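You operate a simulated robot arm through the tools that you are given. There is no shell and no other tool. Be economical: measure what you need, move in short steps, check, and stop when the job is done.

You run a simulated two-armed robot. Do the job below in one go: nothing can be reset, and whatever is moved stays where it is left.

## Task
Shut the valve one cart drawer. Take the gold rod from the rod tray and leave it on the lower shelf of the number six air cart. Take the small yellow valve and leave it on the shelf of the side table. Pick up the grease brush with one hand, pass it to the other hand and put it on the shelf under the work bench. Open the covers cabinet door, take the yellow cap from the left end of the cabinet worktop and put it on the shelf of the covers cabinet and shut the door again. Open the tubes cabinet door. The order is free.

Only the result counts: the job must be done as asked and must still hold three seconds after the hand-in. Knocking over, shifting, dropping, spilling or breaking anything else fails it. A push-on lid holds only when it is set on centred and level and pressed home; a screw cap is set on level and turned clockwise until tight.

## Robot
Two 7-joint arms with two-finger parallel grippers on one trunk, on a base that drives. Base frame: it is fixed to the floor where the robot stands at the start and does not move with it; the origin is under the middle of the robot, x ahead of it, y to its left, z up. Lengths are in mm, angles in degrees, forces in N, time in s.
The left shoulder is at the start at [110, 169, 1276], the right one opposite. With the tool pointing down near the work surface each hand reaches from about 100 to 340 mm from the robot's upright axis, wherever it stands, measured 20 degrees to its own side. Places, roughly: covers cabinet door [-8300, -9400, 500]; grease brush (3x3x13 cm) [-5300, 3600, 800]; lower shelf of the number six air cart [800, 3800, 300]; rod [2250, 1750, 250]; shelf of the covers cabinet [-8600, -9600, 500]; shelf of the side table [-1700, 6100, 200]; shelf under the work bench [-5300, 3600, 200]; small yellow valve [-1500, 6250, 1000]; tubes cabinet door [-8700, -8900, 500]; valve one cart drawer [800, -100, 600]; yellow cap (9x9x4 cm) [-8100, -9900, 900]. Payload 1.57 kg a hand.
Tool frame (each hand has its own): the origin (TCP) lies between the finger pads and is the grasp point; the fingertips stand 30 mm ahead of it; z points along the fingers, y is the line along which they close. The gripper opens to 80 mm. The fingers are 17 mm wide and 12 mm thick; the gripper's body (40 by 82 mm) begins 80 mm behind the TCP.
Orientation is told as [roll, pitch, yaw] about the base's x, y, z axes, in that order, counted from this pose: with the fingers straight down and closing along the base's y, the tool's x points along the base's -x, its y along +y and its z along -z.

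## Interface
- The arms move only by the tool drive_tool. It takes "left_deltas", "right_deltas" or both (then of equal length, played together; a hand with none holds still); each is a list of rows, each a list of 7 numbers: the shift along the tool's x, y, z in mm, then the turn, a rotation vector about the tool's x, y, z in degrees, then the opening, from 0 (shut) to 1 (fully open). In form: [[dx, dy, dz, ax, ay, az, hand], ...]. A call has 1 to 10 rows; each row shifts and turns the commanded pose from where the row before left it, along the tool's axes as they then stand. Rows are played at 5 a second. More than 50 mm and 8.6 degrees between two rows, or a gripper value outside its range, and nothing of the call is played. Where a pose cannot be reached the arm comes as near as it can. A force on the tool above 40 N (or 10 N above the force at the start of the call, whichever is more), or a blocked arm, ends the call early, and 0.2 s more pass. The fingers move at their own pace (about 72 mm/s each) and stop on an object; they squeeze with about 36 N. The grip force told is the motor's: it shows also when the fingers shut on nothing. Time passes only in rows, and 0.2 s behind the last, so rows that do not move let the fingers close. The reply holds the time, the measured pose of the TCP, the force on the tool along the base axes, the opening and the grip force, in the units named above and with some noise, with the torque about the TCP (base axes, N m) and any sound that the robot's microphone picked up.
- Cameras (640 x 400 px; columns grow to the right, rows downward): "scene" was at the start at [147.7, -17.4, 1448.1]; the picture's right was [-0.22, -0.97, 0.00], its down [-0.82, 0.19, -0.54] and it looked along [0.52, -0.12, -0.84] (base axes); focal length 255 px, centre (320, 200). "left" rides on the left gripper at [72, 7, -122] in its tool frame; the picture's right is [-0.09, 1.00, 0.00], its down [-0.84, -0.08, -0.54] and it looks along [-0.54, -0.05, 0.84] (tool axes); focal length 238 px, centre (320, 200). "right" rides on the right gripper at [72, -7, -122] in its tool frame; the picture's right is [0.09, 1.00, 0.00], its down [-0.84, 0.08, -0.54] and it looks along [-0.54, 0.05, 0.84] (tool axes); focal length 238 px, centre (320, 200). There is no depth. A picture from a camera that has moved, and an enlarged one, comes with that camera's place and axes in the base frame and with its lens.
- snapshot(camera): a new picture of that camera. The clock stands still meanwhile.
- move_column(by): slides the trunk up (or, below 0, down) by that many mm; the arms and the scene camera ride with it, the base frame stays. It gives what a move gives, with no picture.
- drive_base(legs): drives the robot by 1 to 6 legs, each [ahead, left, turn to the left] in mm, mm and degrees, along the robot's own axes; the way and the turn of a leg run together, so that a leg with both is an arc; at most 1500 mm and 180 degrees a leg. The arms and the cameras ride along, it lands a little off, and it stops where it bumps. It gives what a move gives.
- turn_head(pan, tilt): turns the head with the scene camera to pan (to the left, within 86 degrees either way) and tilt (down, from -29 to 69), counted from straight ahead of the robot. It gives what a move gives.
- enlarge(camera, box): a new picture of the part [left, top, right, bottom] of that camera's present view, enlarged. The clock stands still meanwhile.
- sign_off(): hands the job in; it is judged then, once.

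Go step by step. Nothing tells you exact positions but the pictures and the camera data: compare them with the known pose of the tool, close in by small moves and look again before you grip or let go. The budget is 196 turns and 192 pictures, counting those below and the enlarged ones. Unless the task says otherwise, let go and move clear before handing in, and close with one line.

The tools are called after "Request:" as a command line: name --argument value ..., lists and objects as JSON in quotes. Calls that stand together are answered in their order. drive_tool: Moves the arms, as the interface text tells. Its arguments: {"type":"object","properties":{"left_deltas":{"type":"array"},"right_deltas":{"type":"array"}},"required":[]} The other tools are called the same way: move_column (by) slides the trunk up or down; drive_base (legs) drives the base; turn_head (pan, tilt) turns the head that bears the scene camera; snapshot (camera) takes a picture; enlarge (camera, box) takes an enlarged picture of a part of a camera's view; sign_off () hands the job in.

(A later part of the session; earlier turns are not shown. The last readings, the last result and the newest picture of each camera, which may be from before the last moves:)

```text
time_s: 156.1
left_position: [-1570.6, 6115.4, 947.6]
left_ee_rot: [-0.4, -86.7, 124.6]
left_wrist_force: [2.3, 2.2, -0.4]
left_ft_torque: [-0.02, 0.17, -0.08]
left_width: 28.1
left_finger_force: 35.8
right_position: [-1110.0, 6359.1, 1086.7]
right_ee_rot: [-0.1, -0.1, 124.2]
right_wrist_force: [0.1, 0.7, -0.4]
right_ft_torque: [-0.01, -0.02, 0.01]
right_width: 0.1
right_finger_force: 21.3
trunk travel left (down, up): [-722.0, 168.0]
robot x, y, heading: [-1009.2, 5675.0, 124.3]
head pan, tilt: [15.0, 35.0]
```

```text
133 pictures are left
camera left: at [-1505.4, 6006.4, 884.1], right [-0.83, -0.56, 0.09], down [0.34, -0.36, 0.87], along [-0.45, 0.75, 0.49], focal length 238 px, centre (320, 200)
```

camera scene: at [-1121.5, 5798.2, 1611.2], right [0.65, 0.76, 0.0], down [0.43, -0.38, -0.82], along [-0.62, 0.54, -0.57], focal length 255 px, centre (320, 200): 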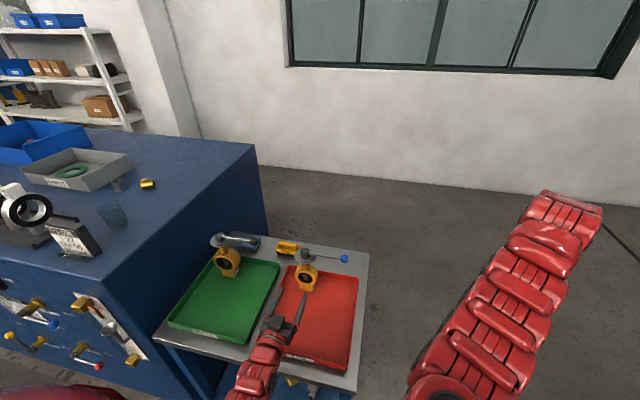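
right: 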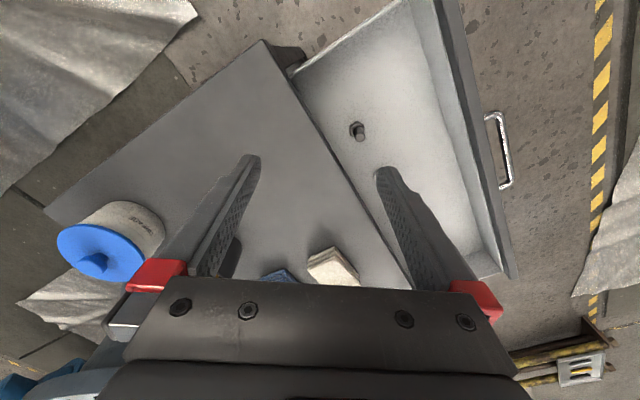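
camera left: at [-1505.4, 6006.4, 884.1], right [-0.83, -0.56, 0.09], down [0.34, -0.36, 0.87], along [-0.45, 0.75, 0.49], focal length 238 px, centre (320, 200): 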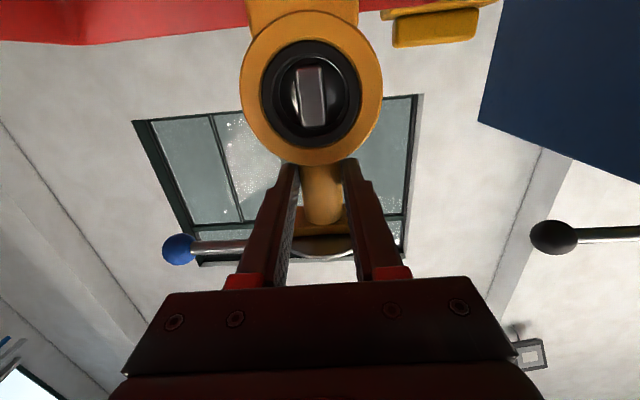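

The neck is gripped at 28 mm. I lift with the trunk, back away and check.

Request:
move_column --by 70

Request:
drive_base --legs '[[-420, 0, 0]]'

Request:
snapshot --camera "left"

Request:
snapshot --camera "scene"

```text
time_s: 157.2
left_position: [-1572.6, 6115.2, 1017.1]
left_ee_rot: [-0.7, -86.4, 125.0]
left_wrist_force: [-0.5, 0.3, -10.2]
left_ft_torque: [-0.39, 0.07, -0.01]
left_width: 27.9
left_finger_force: 35.6
right_position: [-1111.5, 6359.4, 1155.6]
right_ee_rot: [0.0, 0.0, 124.2]
right_wrist_force: [0.2, 0.4, 0.6]
right_ft_torque: [-0.02, 0.02, 0.01]
right_width: 0.0
right_finger_force: 21.8
trunk travel left (down, up): [-792.0, 98.0]
robot x, y, heading: [-1011.6, 5675.9, 124.5]
head pan, tilt: [15.0, 35.0]
```

```text
time_s: 159.8
left_position: [-1334.3, 5771.5, 1017.7]
left_ee_rot: [-0.9, -86.5, 124.9]
left_wrist_force: [0.0, 0.5, -10.0]
left_ft_torque: [-0.34, 0.07, -0.01]
left_width: 28.3
left_finger_force: 36.0
right_position: [-872.3, 6011.6, 1155.3]
right_ee_rot: [0.0, 0.0, 123.8]
right_wrist_force: [0.2, 0.0, -0.9]
right_ft_torque: [-0.02, -0.02, 0.01]
right_width: 0.0
right_finger_force: 21.4
trunk travel left (down, up): [-792.0, 98.0]
robot x, y, heading: [-775.1, 5326.8, 124.1]
head pan, tilt: [15.0, 35.0]
```

```text
132 pictures are left
camera left: at [-1269.3, 5660.9, 953.0], right [-0.83, -0.55, 0.09], down [0.34, -0.36, 0.87], along [-0.45, 0.75, 0.49], focal length 238 px, centre (320, 200)
```

left: 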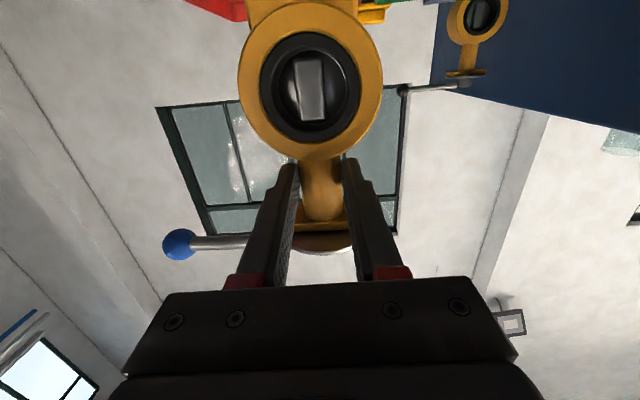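

```text
131 pictures are left
camera scene: at [-886.6, 5451.1, 1681.0], right [0.66, 0.75, 0.0], down [0.43, -0.38, -0.82], along [-0.62, 0.54, -0.57], focal length 255 px, centre (320, 200)
```

scene: 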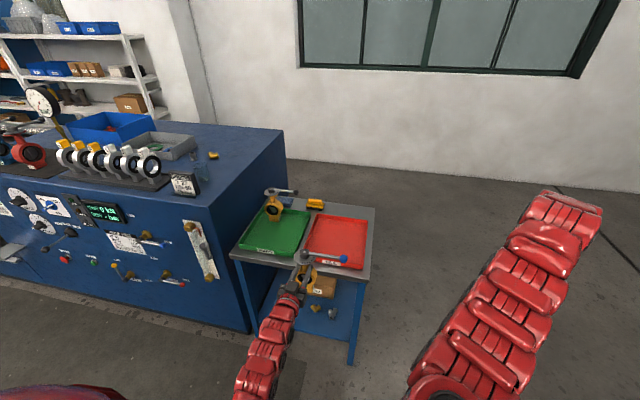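

The valve is held securely. I lower the trunk here to see the shelf under the table.

Request:
move_column --by -480

Request:
snapshot --camera "scene"

Request:
snapshot --camera "left"

```text
refused: -480 is not a number from -400 to 400
```

```text
130 pictures are left
camera scene: at [-886.6, 5451.1, 1681.0], right [0.66, 0.75, 0.0], down [0.43, -0.38, -0.82], along [-0.62, 0.54, -0.57], focal length 255 px, centre (320, 200)
```

scene: 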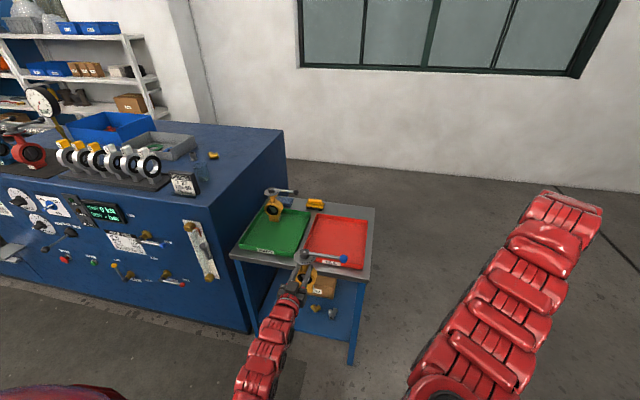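

```text
129 pictures are left
camera left: at [-1269.3, 5660.9, 953.0], right [-0.83, -0.55, 0.09], down [0.34, -0.36, 0.87], along [-0.45, 0.75, 0.49], focal length 238 px, centre (320, 200)
```

left: 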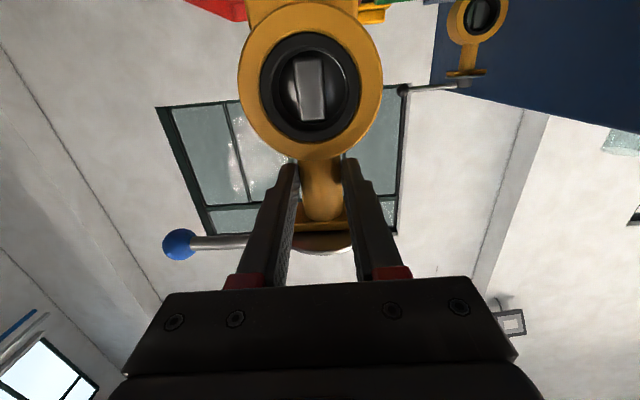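

The trunk takes at most 400 mm a call. I lower it in two steps.

Request:
move_column --by -400

Request:
move_column --by -130

Request:
turn_head --pan 20 --tilt 35

Request:
enlarge --camera "scene" --box '[200, 80, 440, 230]'

Request:
snapshot --camera "left"

```text
time_s: 163.6
left_position: [-1334.2, 5769.3, 618.2]
left_ee_rot: [-1.0, -86.6, 124.9]
left_wrist_force: [-0.1, 0.3, -9.8]
left_ft_torque: [-0.38, 0.06, 0.02]
left_width: 28.1
left_finger_force: 36.1
right_position: [-873.3, 6010.7, 756.2]
right_ee_rot: [-0.2, -0.2, 123.8]
right_wrist_force: [1.6, 0.4, 0.1]
right_ft_torque: [0.01, 0.0, 0.02]
right_width: 0.2
right_finger_force: 21.6
trunk travel left (down, up): [-392.0, 498.0]
robot x, y, heading: [-772.3, 5325.4, 124.0]
head pan, tilt: [15.0, 35.0]
```

```text
time_s: 165.2
left_position: [-1331.9, 5769.3, 487.4]
left_ee_rot: [-0.9, -86.6, 124.9]
left_wrist_force: [-0.5, 0.4, -9.4]
left_ft_torque: [-0.4, 0.09, 0.03]
left_width: 27.8
left_finger_force: 36.2
right_position: [-872.7, 6010.2, 626.3]
right_ee_rot: [-0.1, -0.1, 123.9]
right_wrist_force: [-0.1, 0.4, -1.0]
right_ft_torque: [-0.01, 0.0, -0.02]
right_width: 0.0
right_finger_force: 21.6
trunk travel left (down, up): [-262.0, 628.0]
robot x, y, heading: [-773.3, 5325.2, 123.9]
head pan, tilt: [15.0, 35.0]
```

```text
time_s: 165.9
left_position: [-1333.4, 5769.5, 486.7]
left_ee_rot: [-0.9, -86.5, 125.0]
left_wrist_force: [-0.6, 0.4, -9.3]
left_ft_torque: [-0.42, 0.05, 0.04]
left_width: 27.8
left_finger_force: 36.2
right_position: [-872.1, 6010.7, 625.4]
right_ee_rot: [-0.1, 0.0, 124.0]
right_wrist_force: [0.1, 0.6, -0.3]
right_ft_torque: [0.02, -0.03, 0.01]
right_width: 0.1
right_finger_force: 21.2
trunk travel left (down, up): [-262.0, 628.0]
robot x, y, heading: [-773.0, 5328.5, 123.9]
head pan, tilt: [20.0, 35.0]
```

```text
2.67 times, centred on (320, 155) of scene
camera zoom: at [-890.5, 5444.2, 1151.1], right [0.59, 0.81, 0.0], down [0.46, -0.34, -0.82], along [-0.66, 0.48, -0.57], focal length 680 px, centre (320, 320)
```

zoom: 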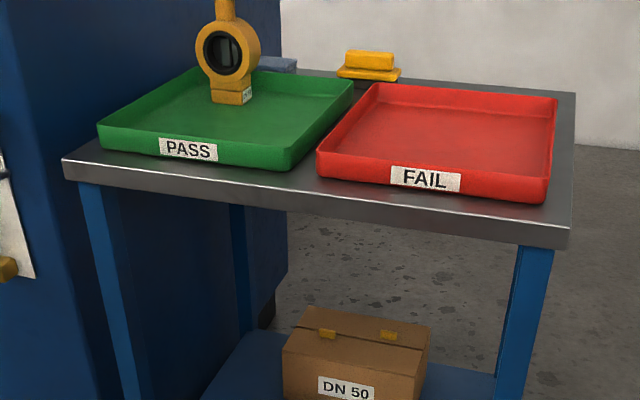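

```text
127 pictures are left
camera left: at [-1268.6, 5660.2, 423.2], right [-0.83, -0.55, 0.09], down [0.34, -0.36, 0.87], along [-0.45, 0.75, 0.49], focal length 238 px, centre (320, 200)
```

left: 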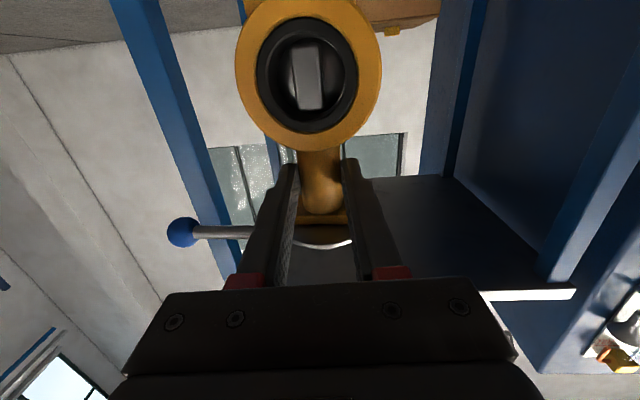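

Request:
snapshot --camera "scene"

Request:
enlarge --camera "scene" --box '[200, 170, 440, 320]'

```text
126 pictures are left
camera scene: at [-890.5, 5444.2, 1151.1], right [0.59, 0.81, 0.0], down [0.46, -0.34, -0.82], along [-0.66, 0.48, -0.57], focal length 255 px, centre (320, 200)
```

scene: 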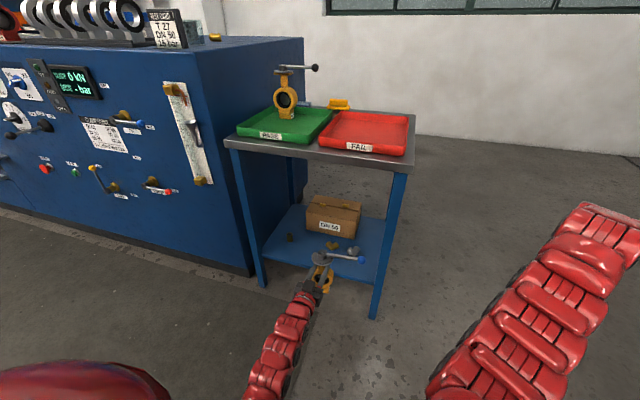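

```text
2.67 times, centred on (320, 245) of scene
camera zoom: at [-890.5, 5444.2, 1151.1], right [0.59, 0.81, 0.0], down [0.46, -0.34, -0.82], along [-0.66, 0.48, -0.57], focal length 680 px, centre (320, 80)
```

zoom: 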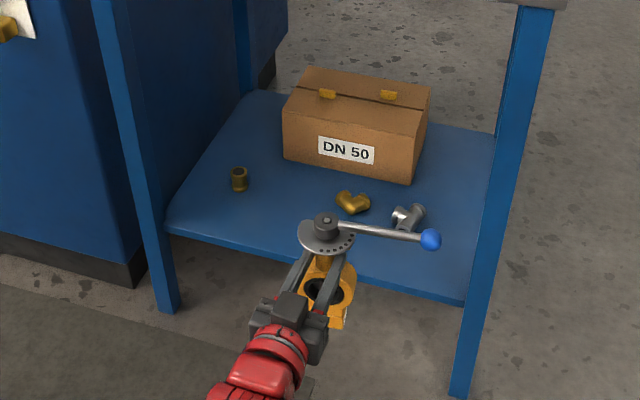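

The shelf (z about 205) has free space between the brass plug and the elbow, in front of the box. I aim the valve's neck at about (-1669, 5938) and drive in.

Request:
drive_base --legs '[[0, 185, 0], [310, 0, 0]]'

Request:
turn_head --pan 22 --tilt 45

Request:
snapshot --camera "scene"

Request:
snapshot --camera "left"

```text
time_s: 169.1
left_position: [-1662.6, 5924.2, 486.6]
left_ee_rot: [-0.8, -86.4, 124.7]
left_wrist_force: [-0.2, 0.6, -10.3]
left_ft_torque: [-0.32, 0.03, -0.04]
left_width: 27.8
left_finger_force: 36.0
right_position: [-1201.5, 6164.4, 626.5]
right_ee_rot: [-0.1, 0.0, 123.9]
right_wrist_force: [1.1, -0.5, 0.4]
right_ft_torque: [-0.01, 0.02, 0.0]
right_width: 0.1
right_finger_force: 20.5
trunk travel left (down, up): [-262.0, 628.0]
robot x, y, heading: [-1102.7, 5483.4, 123.7]
head pan, tilt: [20.0, 35.0]
```

```text
time_s: 169.8
left_position: [-1662.6, 5924.2, 487.5]
left_ee_rot: [-0.8, -86.6, 124.9]
left_wrist_force: [0.2, -0.7, -9.2]
left_ft_torque: [-0.32, 0.01, -0.03]
left_width: 27.8
left_finger_force: 36.2
right_position: [-1199.9, 6164.0, 626.8]
right_ee_rot: [-0.1, 0.0, 123.8]
right_wrist_force: [-0.6, 0.7, 0.7]
right_ft_torque: [-0.07, -0.05, -0.01]
right_width: 0.1
right_finger_force: 21.2
trunk travel left (down, up): [-262.0, 628.0]
robot x, y, heading: [-1101.6, 5482.4, 123.9]
head pan, tilt: [22.0, 45.0]
```

```text
124 pictures are left
camera scene: at [-1215.6, 5592.2, 1136.4], right [0.56, 0.83, 0.0], down [0.59, -0.4, -0.71], along [-0.58, 0.4, -0.71], focal length 255 px, centre (320, 200)
```

scene: 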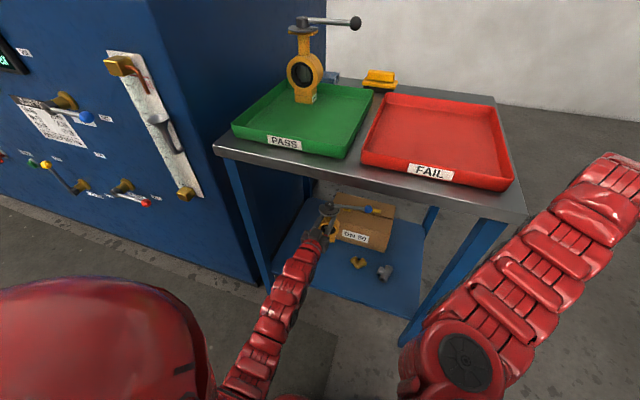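

```text
123 pictures are left
camera left: at [-1597.3, 5814.5, 422.9], right [-0.83, -0.55, 0.09], down [0.34, -0.36, 0.87], along [-0.45, 0.75, 0.49], focal length 238 px, centre (320, 200)
```

left: 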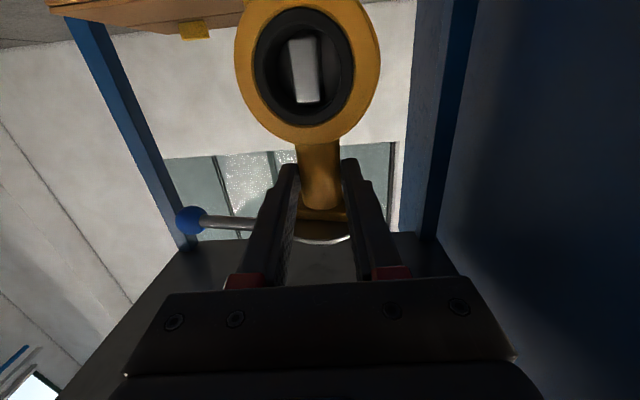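

The valve is over the free spot. I lower by the trunk and then feel down by hand.

Request:
move_column --by -110

Request:
enlarge --camera "scene" --box '[240, 160, 440, 320]'

Request:
snapshot --camera "left"

```text
time_s: 171.2
left_position: [-1663.3, 5923.4, 377.1]
left_ee_rot: [-1.0, -86.5, 124.9]
left_wrist_force: [0.4, -0.4, -8.5]
left_ft_torque: [-0.21, 0.02, -0.01]
left_width: 27.5
left_finger_force: 36.1
right_position: [-1201.1, 6166.6, 515.6]
right_ee_rot: [-0.2, 0.0, 123.9]
right_wrist_force: [1.1, 0.4, 0.0]
right_ft_torque: [0.0, 0.01, 0.01]
right_width: 0.0
right_finger_force: 21.6
trunk travel left (down, up): [-152.0, 738.0]
robot x, y, heading: [-1104.6, 5480.0, 123.8]
head pan, tilt: [22.0, 45.0]
```

```text
2.50 times, centred on (340, 240) of scene
camera zoom: at [-1215.5, 5592.0, 1026.4], right [0.56, 0.83, 0.0], down [0.59, -0.4, -0.71], along [-0.58, 0.4, -0.71], focal length 637 px, centre (270, 100)
```

zoom: 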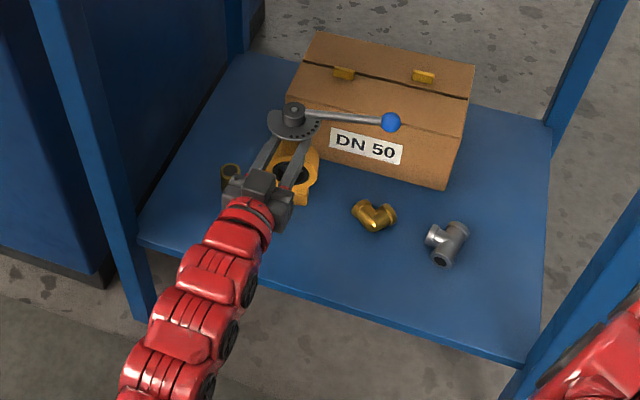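

```text
121 pictures are left
camera left: at [-1597.2, 5814.5, 313.2], right [-0.83, -0.55, 0.09], down [0.34, -0.36, 0.87], along [-0.45, 0.75, 0.49], focal length 238 px, centre (320, 200)
```

left: 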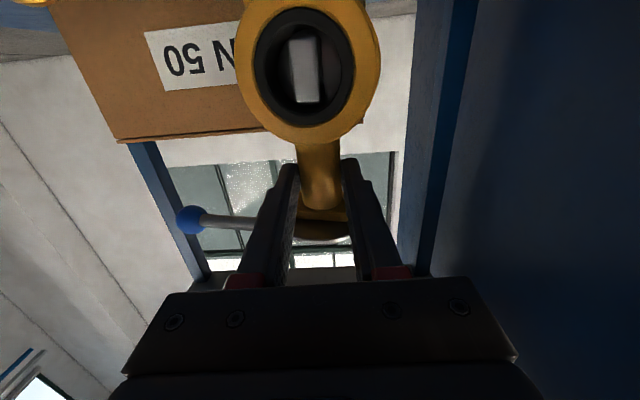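

There is clear space around the valve. I lower it in small steps until it touches.

Request:
drive_tool --left_deltas '[[5, 0, 0, 0, 0, 0, 0], [5, 0, 0, 0, 0, 0, 0], [3, 0, 0, 0, 0, 0, 0], [3, 0, 0, 0, 0, 0, 0]]'

Request:
enlarge --camera "scene" --box '[300, 180, 400, 260]'

```text
time_s: 172.2
left_position: [-1660.3, 5923.2, 367.3]
left_ee_rot: [0.6, -87.2, 123.3]
left_wrist_force: [-4.8, -0.9, 34.1]
left_ft_torque: [0.81, 0.69, -0.17]
left_width: 26.9
left_finger_force: 35.7
right_position: [-1197.7, 6164.9, 518.4]
right_ee_rot: [-0.2, -0.3, 123.9]
right_wrist_force: [0.4, 0.1, -0.1]
right_ft_torque: [-0.03, 0.01, -0.01]
right_width: 0.0
right_finger_force: 21.8
trunk travel left (down, up): [-152.0, 738.0]
robot x, y, heading: [-1105.2, 5481.2, 123.8]
head pan, tilt: [22.0, 45.0]
```

```text
5.00 times, centred on (350, 220) of scene
camera zoom: at [-1212.5, 5589.3, 1027.3], right [0.56, 0.83, 0.0], down [0.58, -0.4, -0.71], along [-0.59, 0.4, -0.7], focal length 1274 px, centre (170, 100)
```

zoom: 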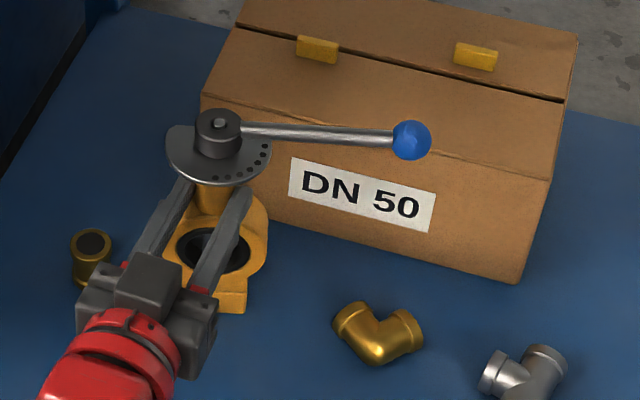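

It has touched down. I ease the pressure and read the force before opening.

Request:
drive_tool --left_deltas '[[-2.5, 0, 0, 0, 0, 0, 0], [-2, 0, 0, 0, 0, 0, 0], [0, 0, 0, 0, 0, 0, 0]]'

Request:
snapshot --camera "left"

```text
time_s: 173.0
left_position: [-1661.1, 5923.3, 367.0]
left_ee_rot: [-0.7, -86.6, 124.7]
left_wrist_force: [2.0, 0.0, 21.0]
left_ft_torque: [0.72, 0.35, -0.1]
left_width: 27.3
left_finger_force: 35.7
right_position: [-1199.7, 6164.8, 517.7]
right_ee_rot: [-0.1, -0.3, 123.8]
right_wrist_force: [0.1, 0.8, 0.0]
right_ft_torque: [-0.02, 0.0, 0.01]
right_width: 0.0
right_finger_force: 21.6
trunk travel left (down, up): [-152.0, 738.0]
robot x, y, heading: [-1106.8, 5483.7, 123.6]
head pan, tilt: [22.0, 45.0]
```

```text
119 pictures are left
camera left: at [-1595.9, 5814.0, 302.9], right [-0.83, -0.55, 0.09], down [0.34, -0.36, 0.87], along [-0.45, 0.75, 0.49], focal length 238 px, centre (320, 200)
```

left: 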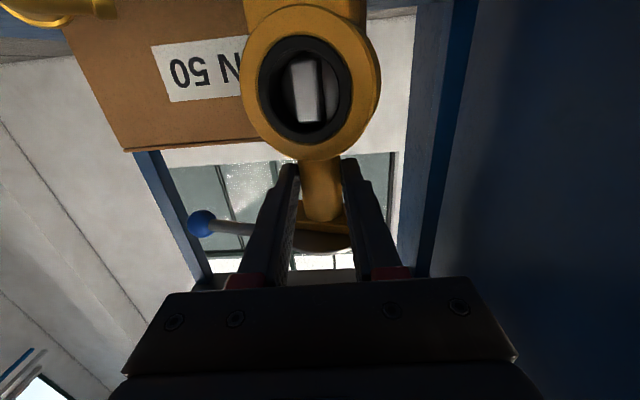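

The valve looks upright and rests on the shelf. I raise 3 mm more, then open slowly.

Request:
drive_tool --left_deltas '[[-2.5, 0, 0, 0, 0, 0, 0], [0, 0, 0, 0, 0, 0, 0], [0, 0, 0, 0, 0, 0, 0.4], [0, 0, 0, 0, 0, 0, 0.5], [0, 0, 0, 0, 0, 0, 0.6], [0, 0, 0, 0, 0, 0, 0.7], [0, 0, 0, 0, 0, 0, 0.7]]'

Request:
snapshot --camera "left"

Request:
enlarge --camera "scene" --box '[300, 180, 400, 260]'

```text
time_s: 174.6
left_position: [-1660.4, 5922.6, 368.2]
left_ee_rot: [-0.7, -86.6, 124.7]
left_wrist_force: [0.3, -0.6, -0.4]
left_ft_torque: [0.02, 0.0, -0.02]
left_width: 55.8
left_finger_force: 0.1
right_position: [-1199.1, 6164.6, 516.7]
right_ee_rot: [-0.2, -0.1, 123.9]
right_wrist_force: [0.3, -0.9, 0.1]
right_ft_torque: [-0.03, -0.02, -0.01]
right_width: 0.1
right_finger_force: 21.6
trunk travel left (down, up): [-152.0, 738.0]
robot x, y, heading: [-1105.2, 5480.2, 123.7]
head pan, tilt: [22.0, 45.0]
```

```text
118 pictures are left
camera left: at [-1596.8, 5814.2, 304.6], right [-0.83, -0.55, 0.09], down [0.34, -0.36, 0.87], along [-0.45, 0.75, 0.49], focal length 238 px, centre (320, 200)
```

left: 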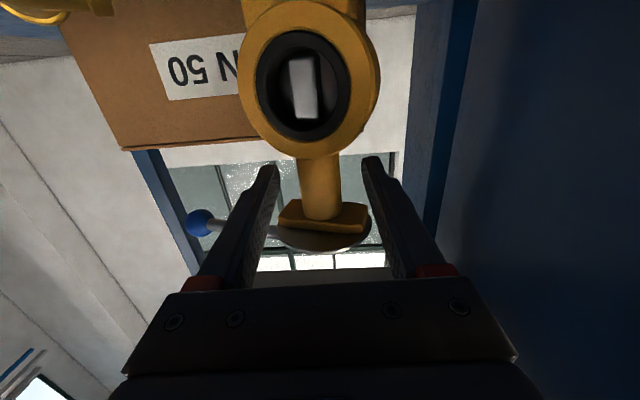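

```text
5.00 times, centred on (350, 220) of scene
camera zoom: at [-1214.8, 5591.4, 1026.5], right [0.56, 0.83, 0.0], down [0.59, -0.4, -0.71], along [-0.58, 0.4, -0.71], focal length 1274 px, centre (170, 100)
```

zoom: 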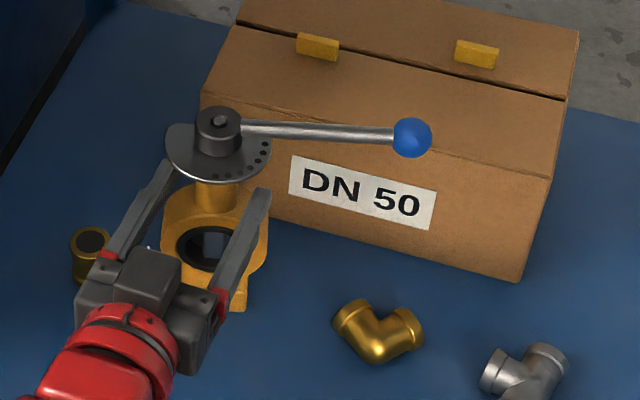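

The valve stands free. I withdraw straight back and verify.

Request:
drive_tool --left_deltas '[[0, 0, -25, 0, 0, 0, 0.7], [0, 0, -35, 0, 0, 0, 0.7], [0, 0, -35, 0, 0, 0, 0.7], [0, 0, 0, 0, 0, 0, 0.7]]'

Request:
drive_base --legs '[[-450, 0, 0]]'

Request:
enlarge --camera "scene" --box '[200, 80, 440, 230]'

```text
time_s: 175.6
left_position: [-1610.5, 5847.3, 370.6]
left_ee_rot: [-1.9, -86.4, 125.5]
left_wrist_force: [0.7, -0.6, 0.2]
left_ft_torque: [0.02, 0.02, -0.01]
left_width: 55.7
left_finger_force: 0.0
right_position: [-1206.1, 6165.2, 515.4]
right_ee_rot: [-0.7, 0.5, 123.8]
right_wrist_force: [-0.1, -0.6, -0.6]
right_ft_torque: [0.0, -0.02, 0.0]
right_width: 0.0
right_finger_force: 21.5
trunk travel left (down, up): [-152.0, 738.0]
robot x, y, heading: [-1104.4, 5476.8, 123.6]
head pan, tilt: [22.0, 45.0]
```

```text
time_s: 178.3
left_position: [-1360.8, 5468.4, 366.6]
left_ee_rot: [0.1, -86.1, 124.1]
left_wrist_force: [-0.8, -0.1, -0.4]
left_ft_torque: [-0.01, 0.0, -0.03]
left_width: 56.1
left_finger_force: 0.0
right_position: [-961.9, 5793.2, 515.1]
right_ee_rot: [-0.7, 0.3, 124.6]
right_wrist_force: [0.3, -0.6, -0.1]
right_ft_torque: [-0.01, 0.03, -0.02]
right_width: 0.0
right_finger_force: 21.9
trunk travel left (down, up): [-152.0, 738.0]
robot x, y, heading: [-853.8, 5109.8, 124.8]
head pan, tilt: [22.0, 45.0]
```

```text
2.67 times, centred on (320, 155) of scene
camera zoom: at [-975.5, 5218.9, 1025.2], right [0.55, 0.83, 0.01], down [0.6, -0.39, -0.7], along [-0.58, 0.39, -0.71], focal length 680 px, centre (320, 320)
```

zoom: 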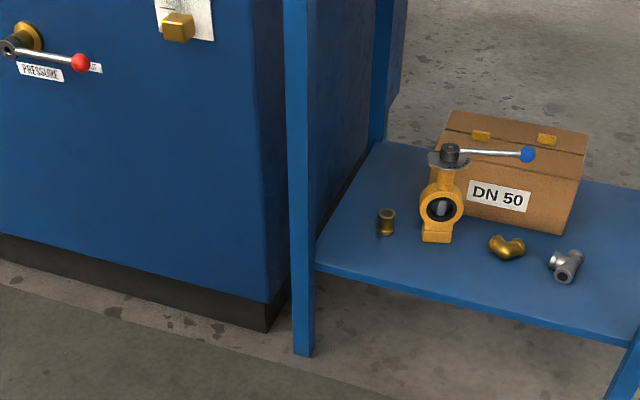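

The valve stands on the side-table shelf, clear of the other parts. Now I raise the trunk and turn towards the work bench for the grease brush.

Request:
move_column --by 400

Request:
drive_base --legs '[[0, 0, 90]]'

Request:
turn_head --pan 0 --tilt 15

Request:
snapshot --camera "scene"

```text
time_s: 182.2
left_position: [-1359.8, 5466.5, 772.3]
left_ee_rot: [9.7, -86.3, 114.5]
left_wrist_force: [-0.7, 0.2, 0.1]
left_ft_torque: [0.01, -0.03, 0.01]
left_width: 55.9
left_finger_force: 0.1
right_position: [-958.6, 5793.0, 916.2]
right_ee_rot: [-0.2, 0.0, 124.6]
right_wrist_force: [-0.1, 0.3, 0.5]
right_ft_torque: [-0.03, 0.0, -0.03]
right_width: 0.0
right_finger_force: 21.5
trunk travel left (down, up): [-552.0, 338.0]
robot x, y, heading: [-848.7, 5112.2, 124.7]
head pan, tilt: [22.0, 45.0]
```

```text
time_s: 186.4
left_position: [-1216.3, 4607.3, 772.4]
left_ee_rot: [9.7, -86.3, -156.1]
left_wrist_force: [-0.2, -0.2, -0.8]
left_ft_torque: [0.01, 0.03, 0.0]
left_width: 56.2
left_finger_force: 0.2
right_position: [-1534.3, 5014.2, 916.0]
right_ee_rot: [-0.2, -0.1, -146.3]
right_wrist_force: [0.0, -0.4, 0.6]
right_ft_torque: [-0.03, 0.01, 0.03]
right_width: 0.1
right_finger_force: 20.7
trunk travel left (down, up): [-552.0, 338.0]
robot x, y, heading: [-851.3, 5109.0, -146.1]
head pan, tilt: [22.0, 45.0]
```

```text
time_s: 187.3
left_position: [-1214.9, 4608.8, 773.4]
left_ee_rot: [9.9, -86.4, -156.4]
left_wrist_force: [0.2, -0.1, -0.6]
left_ft_torque: [0.01, -0.01, 0.02]
left_width: 55.8
left_finger_force: 0.1
right_position: [-1536.5, 5014.0, 916.0]
right_ee_rot: [-0.1, 0.0, -146.2]
right_wrist_force: [0.6, 1.2, 0.4]
right_ft_torque: [0.03, -0.02, -0.01]
right_width: 0.2
right_finger_force: 21.0
trunk travel left (down, up): [-552.0, 338.0]
robot x, y, heading: [-852.9, 5111.8, -146.6]
head pan, tilt: [0.0, 15.0]
```

```text
115 pictures are left
camera scene: at [-995.3, 5011.9, 1473.2], right [-0.56, 0.83, 0.0], down [0.22, 0.14, -0.97], along [-0.8, -0.54, -0.26], focal length 255 px, centre (320, 200)
```

scene: 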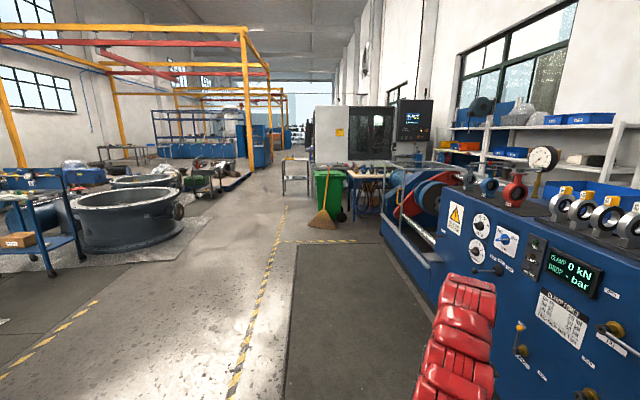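

The aisle is clear. The wooden-topped bench is just beyond the green bin with the broom. I zoom in before driving.

Request:
enlarge --camera "scene" --box '[260, 120, 460, 260]'

Request:
drive_base --legs '[[1300, 0, 0]]'

Request:
snapshot --camera "scene"

Request:
enlarge --camera "scene" --box '[260, 120, 460, 260]'

```text
2.86 times, centred on (360, 190) of scene
camera zoom: at [-995.3, 5011.9, 1473.2], right [-0.56, 0.83, 0.0], down [0.22, 0.14, -0.97], along [-0.8, -0.54, -0.26], focal length 728 px, centre (206, 229)
```

zoom: 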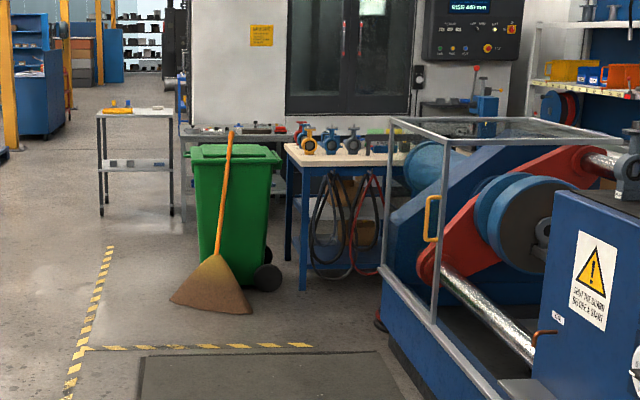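

```text
time_s: 193.9
left_position: [-2301.6, 3880.2, 773.3]
left_ee_rot: [9.8, -86.5, -156.2]
left_wrist_force: [0.8, -0.2, -0.6]
left_ft_torque: [0.02, 0.0, 0.04]
left_width: 56.3
left_finger_force: 0.1
right_position: [-2621.0, 4285.5, 916.3]
right_ee_rot: [-0.1, -0.2, -146.2]
right_wrist_force: [0.2, -0.4, 0.0]
right_ft_torque: [-0.04, 0.01, -0.03]
right_width: 0.0
right_finger_force: 21.4
trunk travel left (down, up): [-552.0, 338.0]
robot x, y, heading: [-1938.3, 4388.0, -146.4]
head pan, tilt: [0.0, 15.0]
```

```text
113 pictures are left
camera scene: at [-2081.8, 4285.0, 1473.3], right [-0.56, 0.83, 0.0], down [0.22, 0.14, -0.97], along [-0.8, -0.54, -0.26], focal length 255 px, centre (320, 200)
```

scene: 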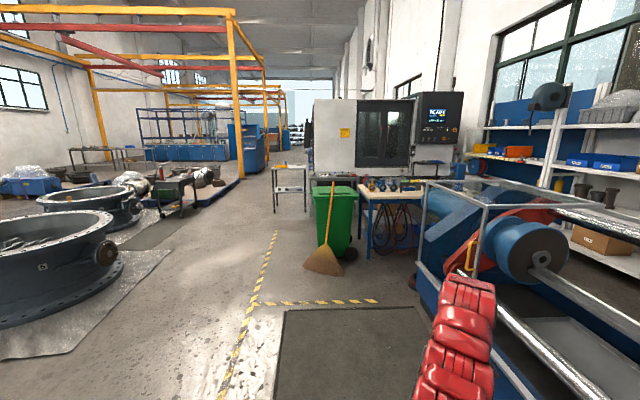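

```text
2.86 times, centred on (360, 190) of scene
camera zoom: at [-2081.8, 4285.0, 1473.3], right [-0.56, 0.83, 0.0], down [0.22, 0.14, -0.97], along [-0.8, -0.54, -0.26], focal length 728 px, centre (206, 229)
```

zoom: 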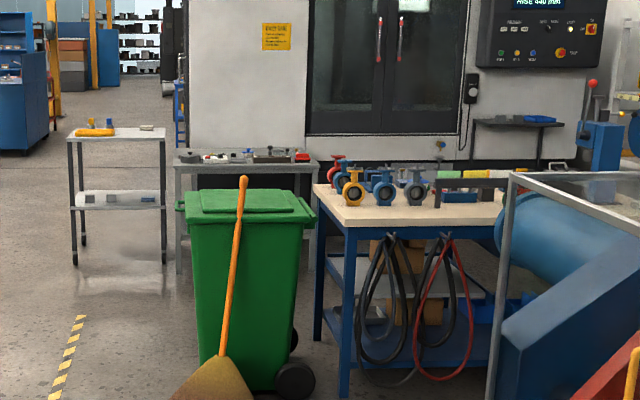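

The work bench has its hose-hung side towards me, between the bin and the machine. I come closer for a better view.

Request:
drive_base --legs '[[1000, 0, 0]]'

Request:
turn_head --pan -12 --tilt 25

Request:
snapshot --camera "scene"

Request:
enlarge --camera "scene" --box '[240, 80, 440, 220]'

```text
time_s: 199.1
left_position: [-3150.5, 3327.3, 771.7]
left_ee_rot: [9.8, -86.4, -157.0]
left_wrist_force: [-0.1, -0.1, 0.7]
left_ft_torque: [-0.01, -0.02, 0.05]
left_width: 56.0
left_finger_force: 0.0
right_position: [-3465.3, 3736.9, 916.3]
right_ee_rot: [-0.2, -0.2, -146.9]
right_wrist_force: [-0.3, 0.8, 0.4]
right_ft_torque: [0.05, 0.01, 0.0]
right_width: 0.0
right_finger_force: 21.1
trunk travel left (down, up): [-552.0, 338.0]
robot x, y, heading: [-2779.8, 3827.0, -147.0]
head pan, tilt: [0.0, 15.0]
```

```text
time_s: 199.8
left_position: [-3150.6, 3327.3, 772.7]
left_ee_rot: [9.9, -86.4, -157.0]
left_wrist_force: [-0.5, 0.2, -0.5]
left_ft_torque: [0.03, -0.01, -0.01]
left_width: 55.8
left_finger_force: 0.1
right_position: [-3465.8, 3737.5, 917.1]
right_ee_rot: [-0.2, -0.1, -146.9]
right_wrist_force: [-0.9, -0.3, -0.1]
right_ft_torque: [0.0, 0.0, 0.0]
right_width: 0.0
right_finger_force: 21.4
trunk travel left (down, up): [-552.0, 338.0]
robot x, y, heading: [-2776.9, 3825.8, -146.8]
head pan, tilt: [-12.0, 25.0]
```

```text
111 pictures are left
camera scene: at [-2933.2, 3747.3, 1457.2], right [-0.36, 0.93, 0.0], down [0.39, 0.15, -0.91], along [-0.85, -0.33, -0.42], focal length 255 px, centre (320, 200)
```

scene: 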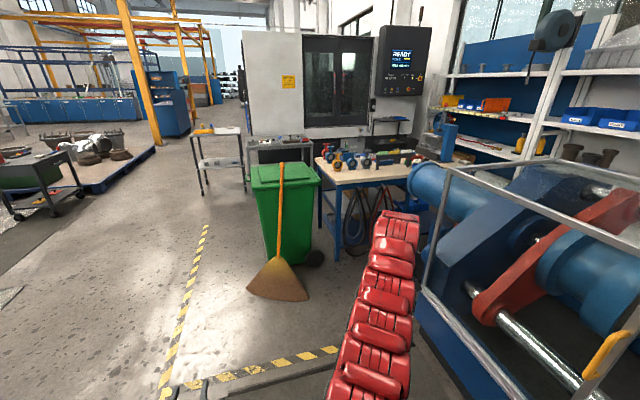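

```text
2.86 times, centred on (340, 150) of scene
camera zoom: at [-2933.2, 3747.3, 1457.2], right [-0.36, 0.93, 0.0], down [0.39, 0.15, -0.91], along [-0.85, -0.33, -0.42], focal length 728 px, centre (263, 343)
```

zoom: 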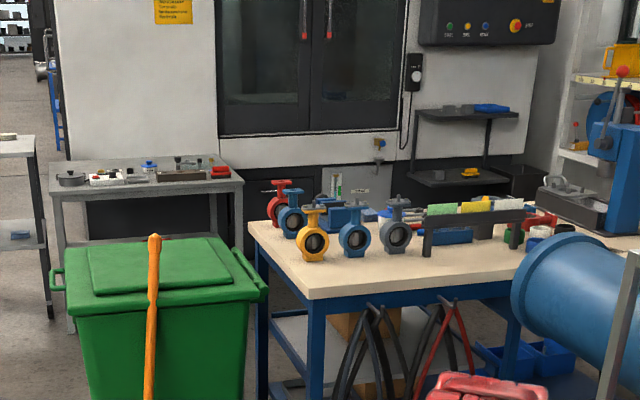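

The bench is reachable through the gap between broom and machine. I move to the right, closer, and look with the head.

Request:
drive_base --legs '[[780, -300, 0]]'

Request:
turn_head --pan -5 --tilt 30

Request:
snapshot --camera "scene"

Request:
enlarge --camera "scene" --box '[260, 60, 460, 200]'

```text
time_s: 204.2
left_position: [-3955.8, 3174.1, 771.5]
left_ee_rot: [9.8, -86.4, -157.5]
left_wrist_force: [-0.5, -0.2, 0.5]
left_ft_torque: [0.0, -0.01, 0.0]
left_width: 56.1
left_finger_force: 0.0
right_position: [-4267.3, 3586.6, 915.9]
right_ee_rot: [-0.1, -0.2, -147.3]
right_wrist_force: [0.5, 0.6, 0.4]
right_ft_torque: [0.03, 0.02, -0.01]
right_width: 0.0
right_finger_force: 21.3
trunk travel left (down, up): [-552.0, 338.0]
robot x, y, heading: [-3582.3, 3668.0, -147.5]
head pan, tilt: [-12.0, 25.0]
```

```text
time_s: 204.9
left_position: [-3955.8, 3173.4, 771.7]
left_ee_rot: [9.8, -86.4, -157.4]
left_wrist_force: [0.1, 0.8, 0.1]
left_ft_torque: [0.0, 0.0, 0.01]
left_width: 55.9
left_finger_force: 0.1
right_position: [-4268.7, 3585.5, 917.2]
right_ee_rot: [-0.2, 0.0, -147.3]
right_wrist_force: [0.4, 0.5, 0.1]
right_ft_torque: [-0.01, -0.02, 0.01]
right_width: 0.0
right_finger_force: 21.9
trunk travel left (down, up): [-552.0, 338.0]
robot x, y, heading: [-3582.3, 3668.4, -147.0]
head pan, tilt: [-5.0, 30.0]
```

```text
109 pictures are left
camera scene: at [-3729.2, 3582.6, 1449.2], right [-0.46, 0.89, 0.0], down [0.44, 0.23, -0.87], along [-0.77, -0.4, -0.5], focal length 255 px, centre (320, 200)
```

scene: 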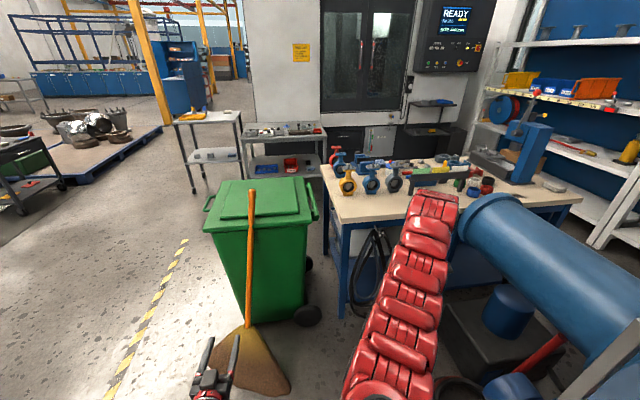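

```text
2.86 times, centred on (360, 130) of scene
camera zoom: at [-3729.2, 3582.6, 1449.2], right [-0.46, 0.89, 0.0], down [0.44, 0.23, -0.87], along [-0.77, -0.4, -0.5], focal length 728 px, centre (206, 400)
```

zoom: 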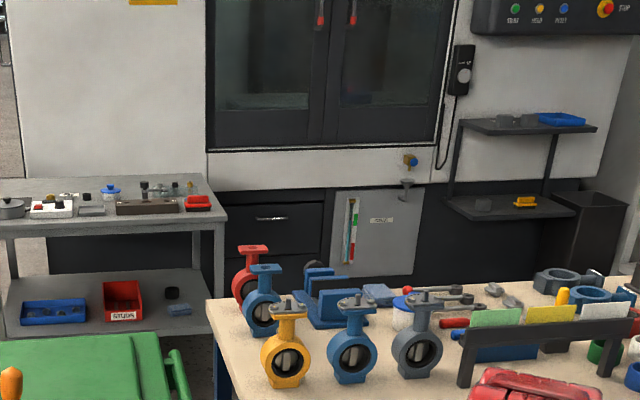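

I need a higher view of the bench top to find the brush, so I back off the broom slightly and raise the trunk.

Request:
drive_base --legs '[[-80, -60, 0]]'

Request:
move_column --by 330

Request:
enlarge --camera "scene" --box '[300, 120, 500, 260]'

```text
time_s: 206.0
left_position: [-3921.5, 3267.2, 773.7]
left_ee_rot: [10.6, -86.5, -158.1]
left_wrist_force: [-0.2, 0.2, 0.0]
left_ft_torque: [-0.03, 0.02, 0.02]
left_width: 55.8
left_finger_force: 0.1
right_position: [-4231.7, 3680.1, 917.7]
right_ee_rot: [-0.1, -0.2, -147.3]
right_wrist_force: [0.5, 0.3, 1.0]
right_ft_torque: [-0.01, 0.01, -0.01]
right_width: 0.1
right_finger_force: 21.6
trunk travel left (down, up): [-552.0, 338.0]
robot x, y, heading: [-3546.8, 3764.6, -147.5]
head pan, tilt: [-5.0, 30.0]
```

```text
time_s: 209.3
left_position: [-3921.7, 3267.7, 1102.7]
left_ee_rot: [9.8, -86.4, -157.4]
left_wrist_force: [0.1, -0.1, -0.1]
left_ft_torque: [0.02, 0.02, 0.0]
left_width: 56.0
left_finger_force: 0.3
right_position: [-4233.4, 3679.5, 1246.5]
right_ee_rot: [-0.1, 0.0, -147.3]
right_wrist_force: [0.0, -0.3, 0.4]
right_ft_torque: [0.0, -0.01, 0.01]
right_width: 0.0
right_finger_force: 21.1
trunk travel left (down, up): [-882.0, 8.0]
robot x, y, heading: [-3544.6, 3766.1, -147.1]
head pan, tilt: [-5.0, 30.0]
```

```text
2.86 times, centred on (400, 190) of scene
camera zoom: at [-3695.1, 3675.9, 1779.1], right [-0.46, 0.89, 0.0], down [0.44, 0.23, -0.87], along [-0.77, -0.4, -0.5], focal length 728 px, centre (91, 229)
```

zoom: 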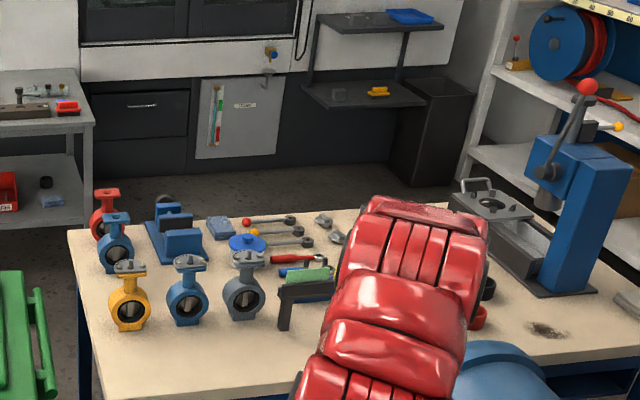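

Behind the bench there is wide free floor up to the white machine, so the back side gives access to both brush and shelf. I drive left into the aisle to go around.

Request:
drive_base --legs '[[0, 700, 0], [640, 400, 0]]'

Request:
turn_head --pan -20 --tilt 30

Request:
snapshot --camera "scene"

```text
time_s: 216.9
left_position: [-3836.8, 1975.1, 1103.5]
left_ee_rot: [10.1, -86.5, -156.7]
left_wrist_force: [-0.9, -0.8, -0.7]
left_ft_torque: [0.02, 0.0, 0.01]
left_width: 56.0
left_finger_force: 0.0
right_position: [-4155.5, 2382.3, 1246.1]
right_ee_rot: [-0.1, 0.0, -146.3]
right_wrist_force: [1.1, -0.1, 0.4]
right_ft_torque: [0.0, 0.02, 0.0]
right_width: 0.0
right_finger_force: 21.1
trunk travel left (down, up): [-882.0, 8.0]
robot x, y, heading: [-3473.5, 2478.4, -146.2]
head pan, tilt: [-5.0, 30.0]
```

```text
time_s: 217.7
left_position: [-3837.1, 1975.1, 1102.1]
left_ee_rot: [9.7, -86.4, -156.2]
left_wrist_force: [-0.5, -0.6, 0.3]
left_ft_torque: [0.0, 0.02, -0.04]
left_width: 55.8
left_finger_force: 0.1
right_position: [-4155.3, 2382.2, 1247.1]
right_ee_rot: [-0.2, -0.1, -146.3]
right_wrist_force: [0.1, 0.4, -0.1]
right_ft_torque: [0.0, -0.03, -0.02]
right_width: 0.0
right_finger_force: 20.9
trunk travel left (down, up): [-882.0, 8.0]
robot x, y, heading: [-3472.8, 2480.6, -146.3]
head pan, tilt: [-20.0, 30.0]
```

```text
106 pictures are left
camera scene: at [-3626.8, 2409.8, 1779.1], right [-0.24, 0.97, 0.0], down [0.49, 0.12, -0.87], along [-0.84, -0.21, -0.5], focal length 255 px, centre (320, 200)
```

scene: 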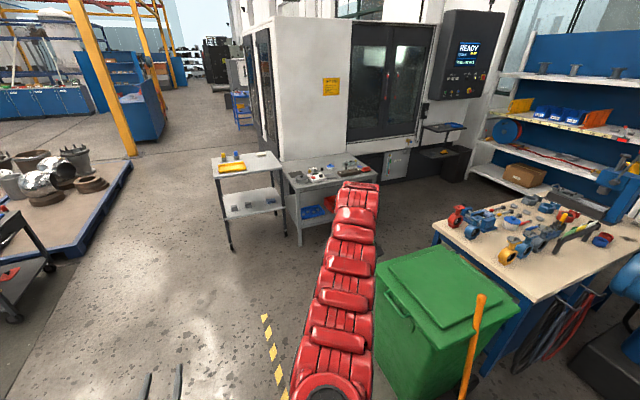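

The corridor between the grey tables and the bench is clear. I zoom in on the bench top to find the brush.

Request:
enlarge --camera "scene" --box '[430, 160, 640, 290]'

```text
3.05 times, centred on (535, 225) of scene
camera zoom: at [-3626.8, 2409.8, 1779.1], right [-0.24, 0.97, 0.0], down [0.49, 0.12, -0.87], along [-0.84, -0.21, -0.5], focal length 777 px, centre (-335, 124)
```

zoom: 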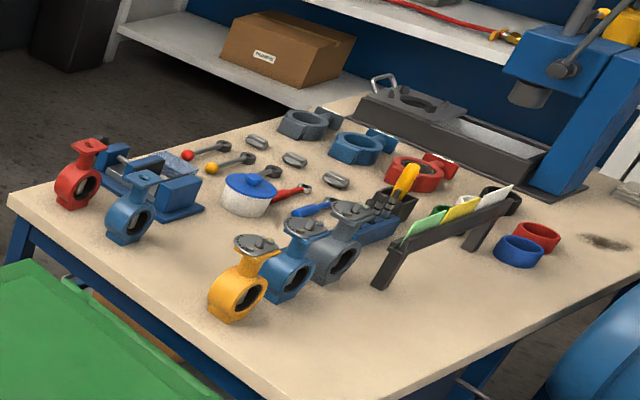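

The brush (yellow handle) sits in a holder near (-5376, 3635). I drive through the corridor to behind the bench with hands high.

Request:
drive_base --legs '[[1232, -184, 0], [540, -950, 0], [177, -789, 0]]'

Request:
turn_head --pan -86 --tilt 30

Request:
snapshot --camera "scene"

```text
time_s: 233.2
left_position: [-6534.0, 2533.2, 1102.5]
left_ee_rot: [9.6, -86.5, -156.4]
left_wrist_force: [0.2, -0.6, -0.4]
left_ft_torque: [0.0, 0.01, 0.02]
left_width: 55.9
left_finger_force: 0.1
right_position: [-6851.7, 2942.4, 1247.5]
right_ee_rot: [-0.2, -0.1, -146.7]
right_wrist_force: [-0.3, 1.0, -0.2]
right_ft_torque: [0.02, 0.01, 0.03]
right_width: 0.0
right_finger_force: 21.2
trunk travel left (down, up): [-882.0, 8.0]
robot x, y, heading: [-6169.0, 3039.0, -146.7]
head pan, tilt: [-20.0, 30.0]
```

```text
time_s: 234.5
left_position: [-6535.5, 2534.2, 1102.4]
left_ee_rot: [9.9, -86.4, -156.8]
left_wrist_force: [-0.4, 0.5, -1.1]
left_ft_torque: [-0.01, 0.03, 0.0]
left_width: 56.0
left_finger_force: 0.0
right_position: [-6852.1, 2941.8, 1246.0]
right_ee_rot: [-0.2, -0.1, -146.6]
right_wrist_force: [0.6, -0.9, 0.3]
right_ft_torque: [0.02, 0.0, 0.03]
right_width: 0.0
right_finger_force: 21.4
trunk travel left (down, up): [-882.0, 8.0]
robot x, y, heading: [-6169.9, 3034.1, -146.5]
head pan, tilt: [-85.9, 30.0]
```

```text
104 pictures are left
camera scene: at [-6289.1, 3060.9, 1779.1], right [0.79, 0.61, 0.0], down [0.3, -0.4, -0.87], along [-0.53, 0.69, -0.5], focal length 255 px, centre (320, 200)
```

scene: 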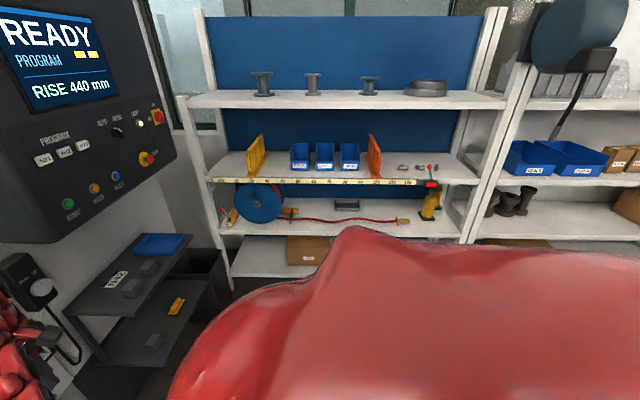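

I am behind the bench. I turn left with the hands high until I face it, then look.

Request:
drive_base --legs '[[0, 0, 93], [0, 0, 92.5]]'

Request:
turn_head --pan 0 --tilt 45

Request:
snapshot --camera "scene"

```text
time_s: 242.8
left_position: [-5835.6, 3560.9, 1102.5]
left_ee_rot: [9.9, -86.4, 27.3]
left_wrist_force: [0.2, -0.7, -1.2]
left_ft_torque: [0.0, 0.02, 0.0]
left_width: 55.9
left_finger_force: 0.1
right_position: [-5490.3, 3177.3, 1247.3]
right_ee_rot: [-0.1, -0.1, 37.5]
right_wrist_force: [-0.2, -0.6, 0.7]
right_ft_torque: [-0.01, 0.02, 0.02]
right_width: 0.1
right_finger_force: 21.1
trunk travel left (down, up): [-882.0, 8.0]
robot x, y, heading: [-6168.1, 3036.6, 37.3]
head pan, tilt: [-85.9, 30.0]
```

```text
time_s: 244.3
left_position: [-5835.7, 3559.8, 1102.4]
left_ee_rot: [9.9, -86.5, 27.3]
left_wrist_force: [-0.6, -1.1, -0.3]
left_ft_torque: [0.0, 0.05, -0.01]
left_width: 55.9
left_finger_force: 0.0
right_position: [-5490.4, 3175.4, 1247.2]
right_ee_rot: [-0.1, 0.0, 37.5]
right_wrist_force: [0.0, -0.2, 0.1]
right_ft_torque: [0.04, -0.05, 0.0]
right_width: 0.0
right_finger_force: 21.2
trunk travel left (down, up): [-882.0, 8.0]
robot x, y, heading: [-6164.8, 3034.7, 37.6]
head pan, tilt: [0.0, 45.0]
```

```text
103 pictures are left
camera scene: at [-6038.6, 3131.5, 1756.5], right [0.61, -0.79, 0.0], down [-0.56, -0.43, -0.71], along [0.56, 0.43, -0.71], focal length 255 px, centre (320, 200)
```

scene: 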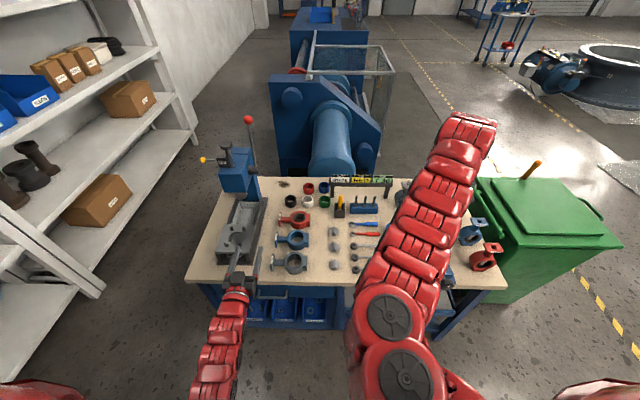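

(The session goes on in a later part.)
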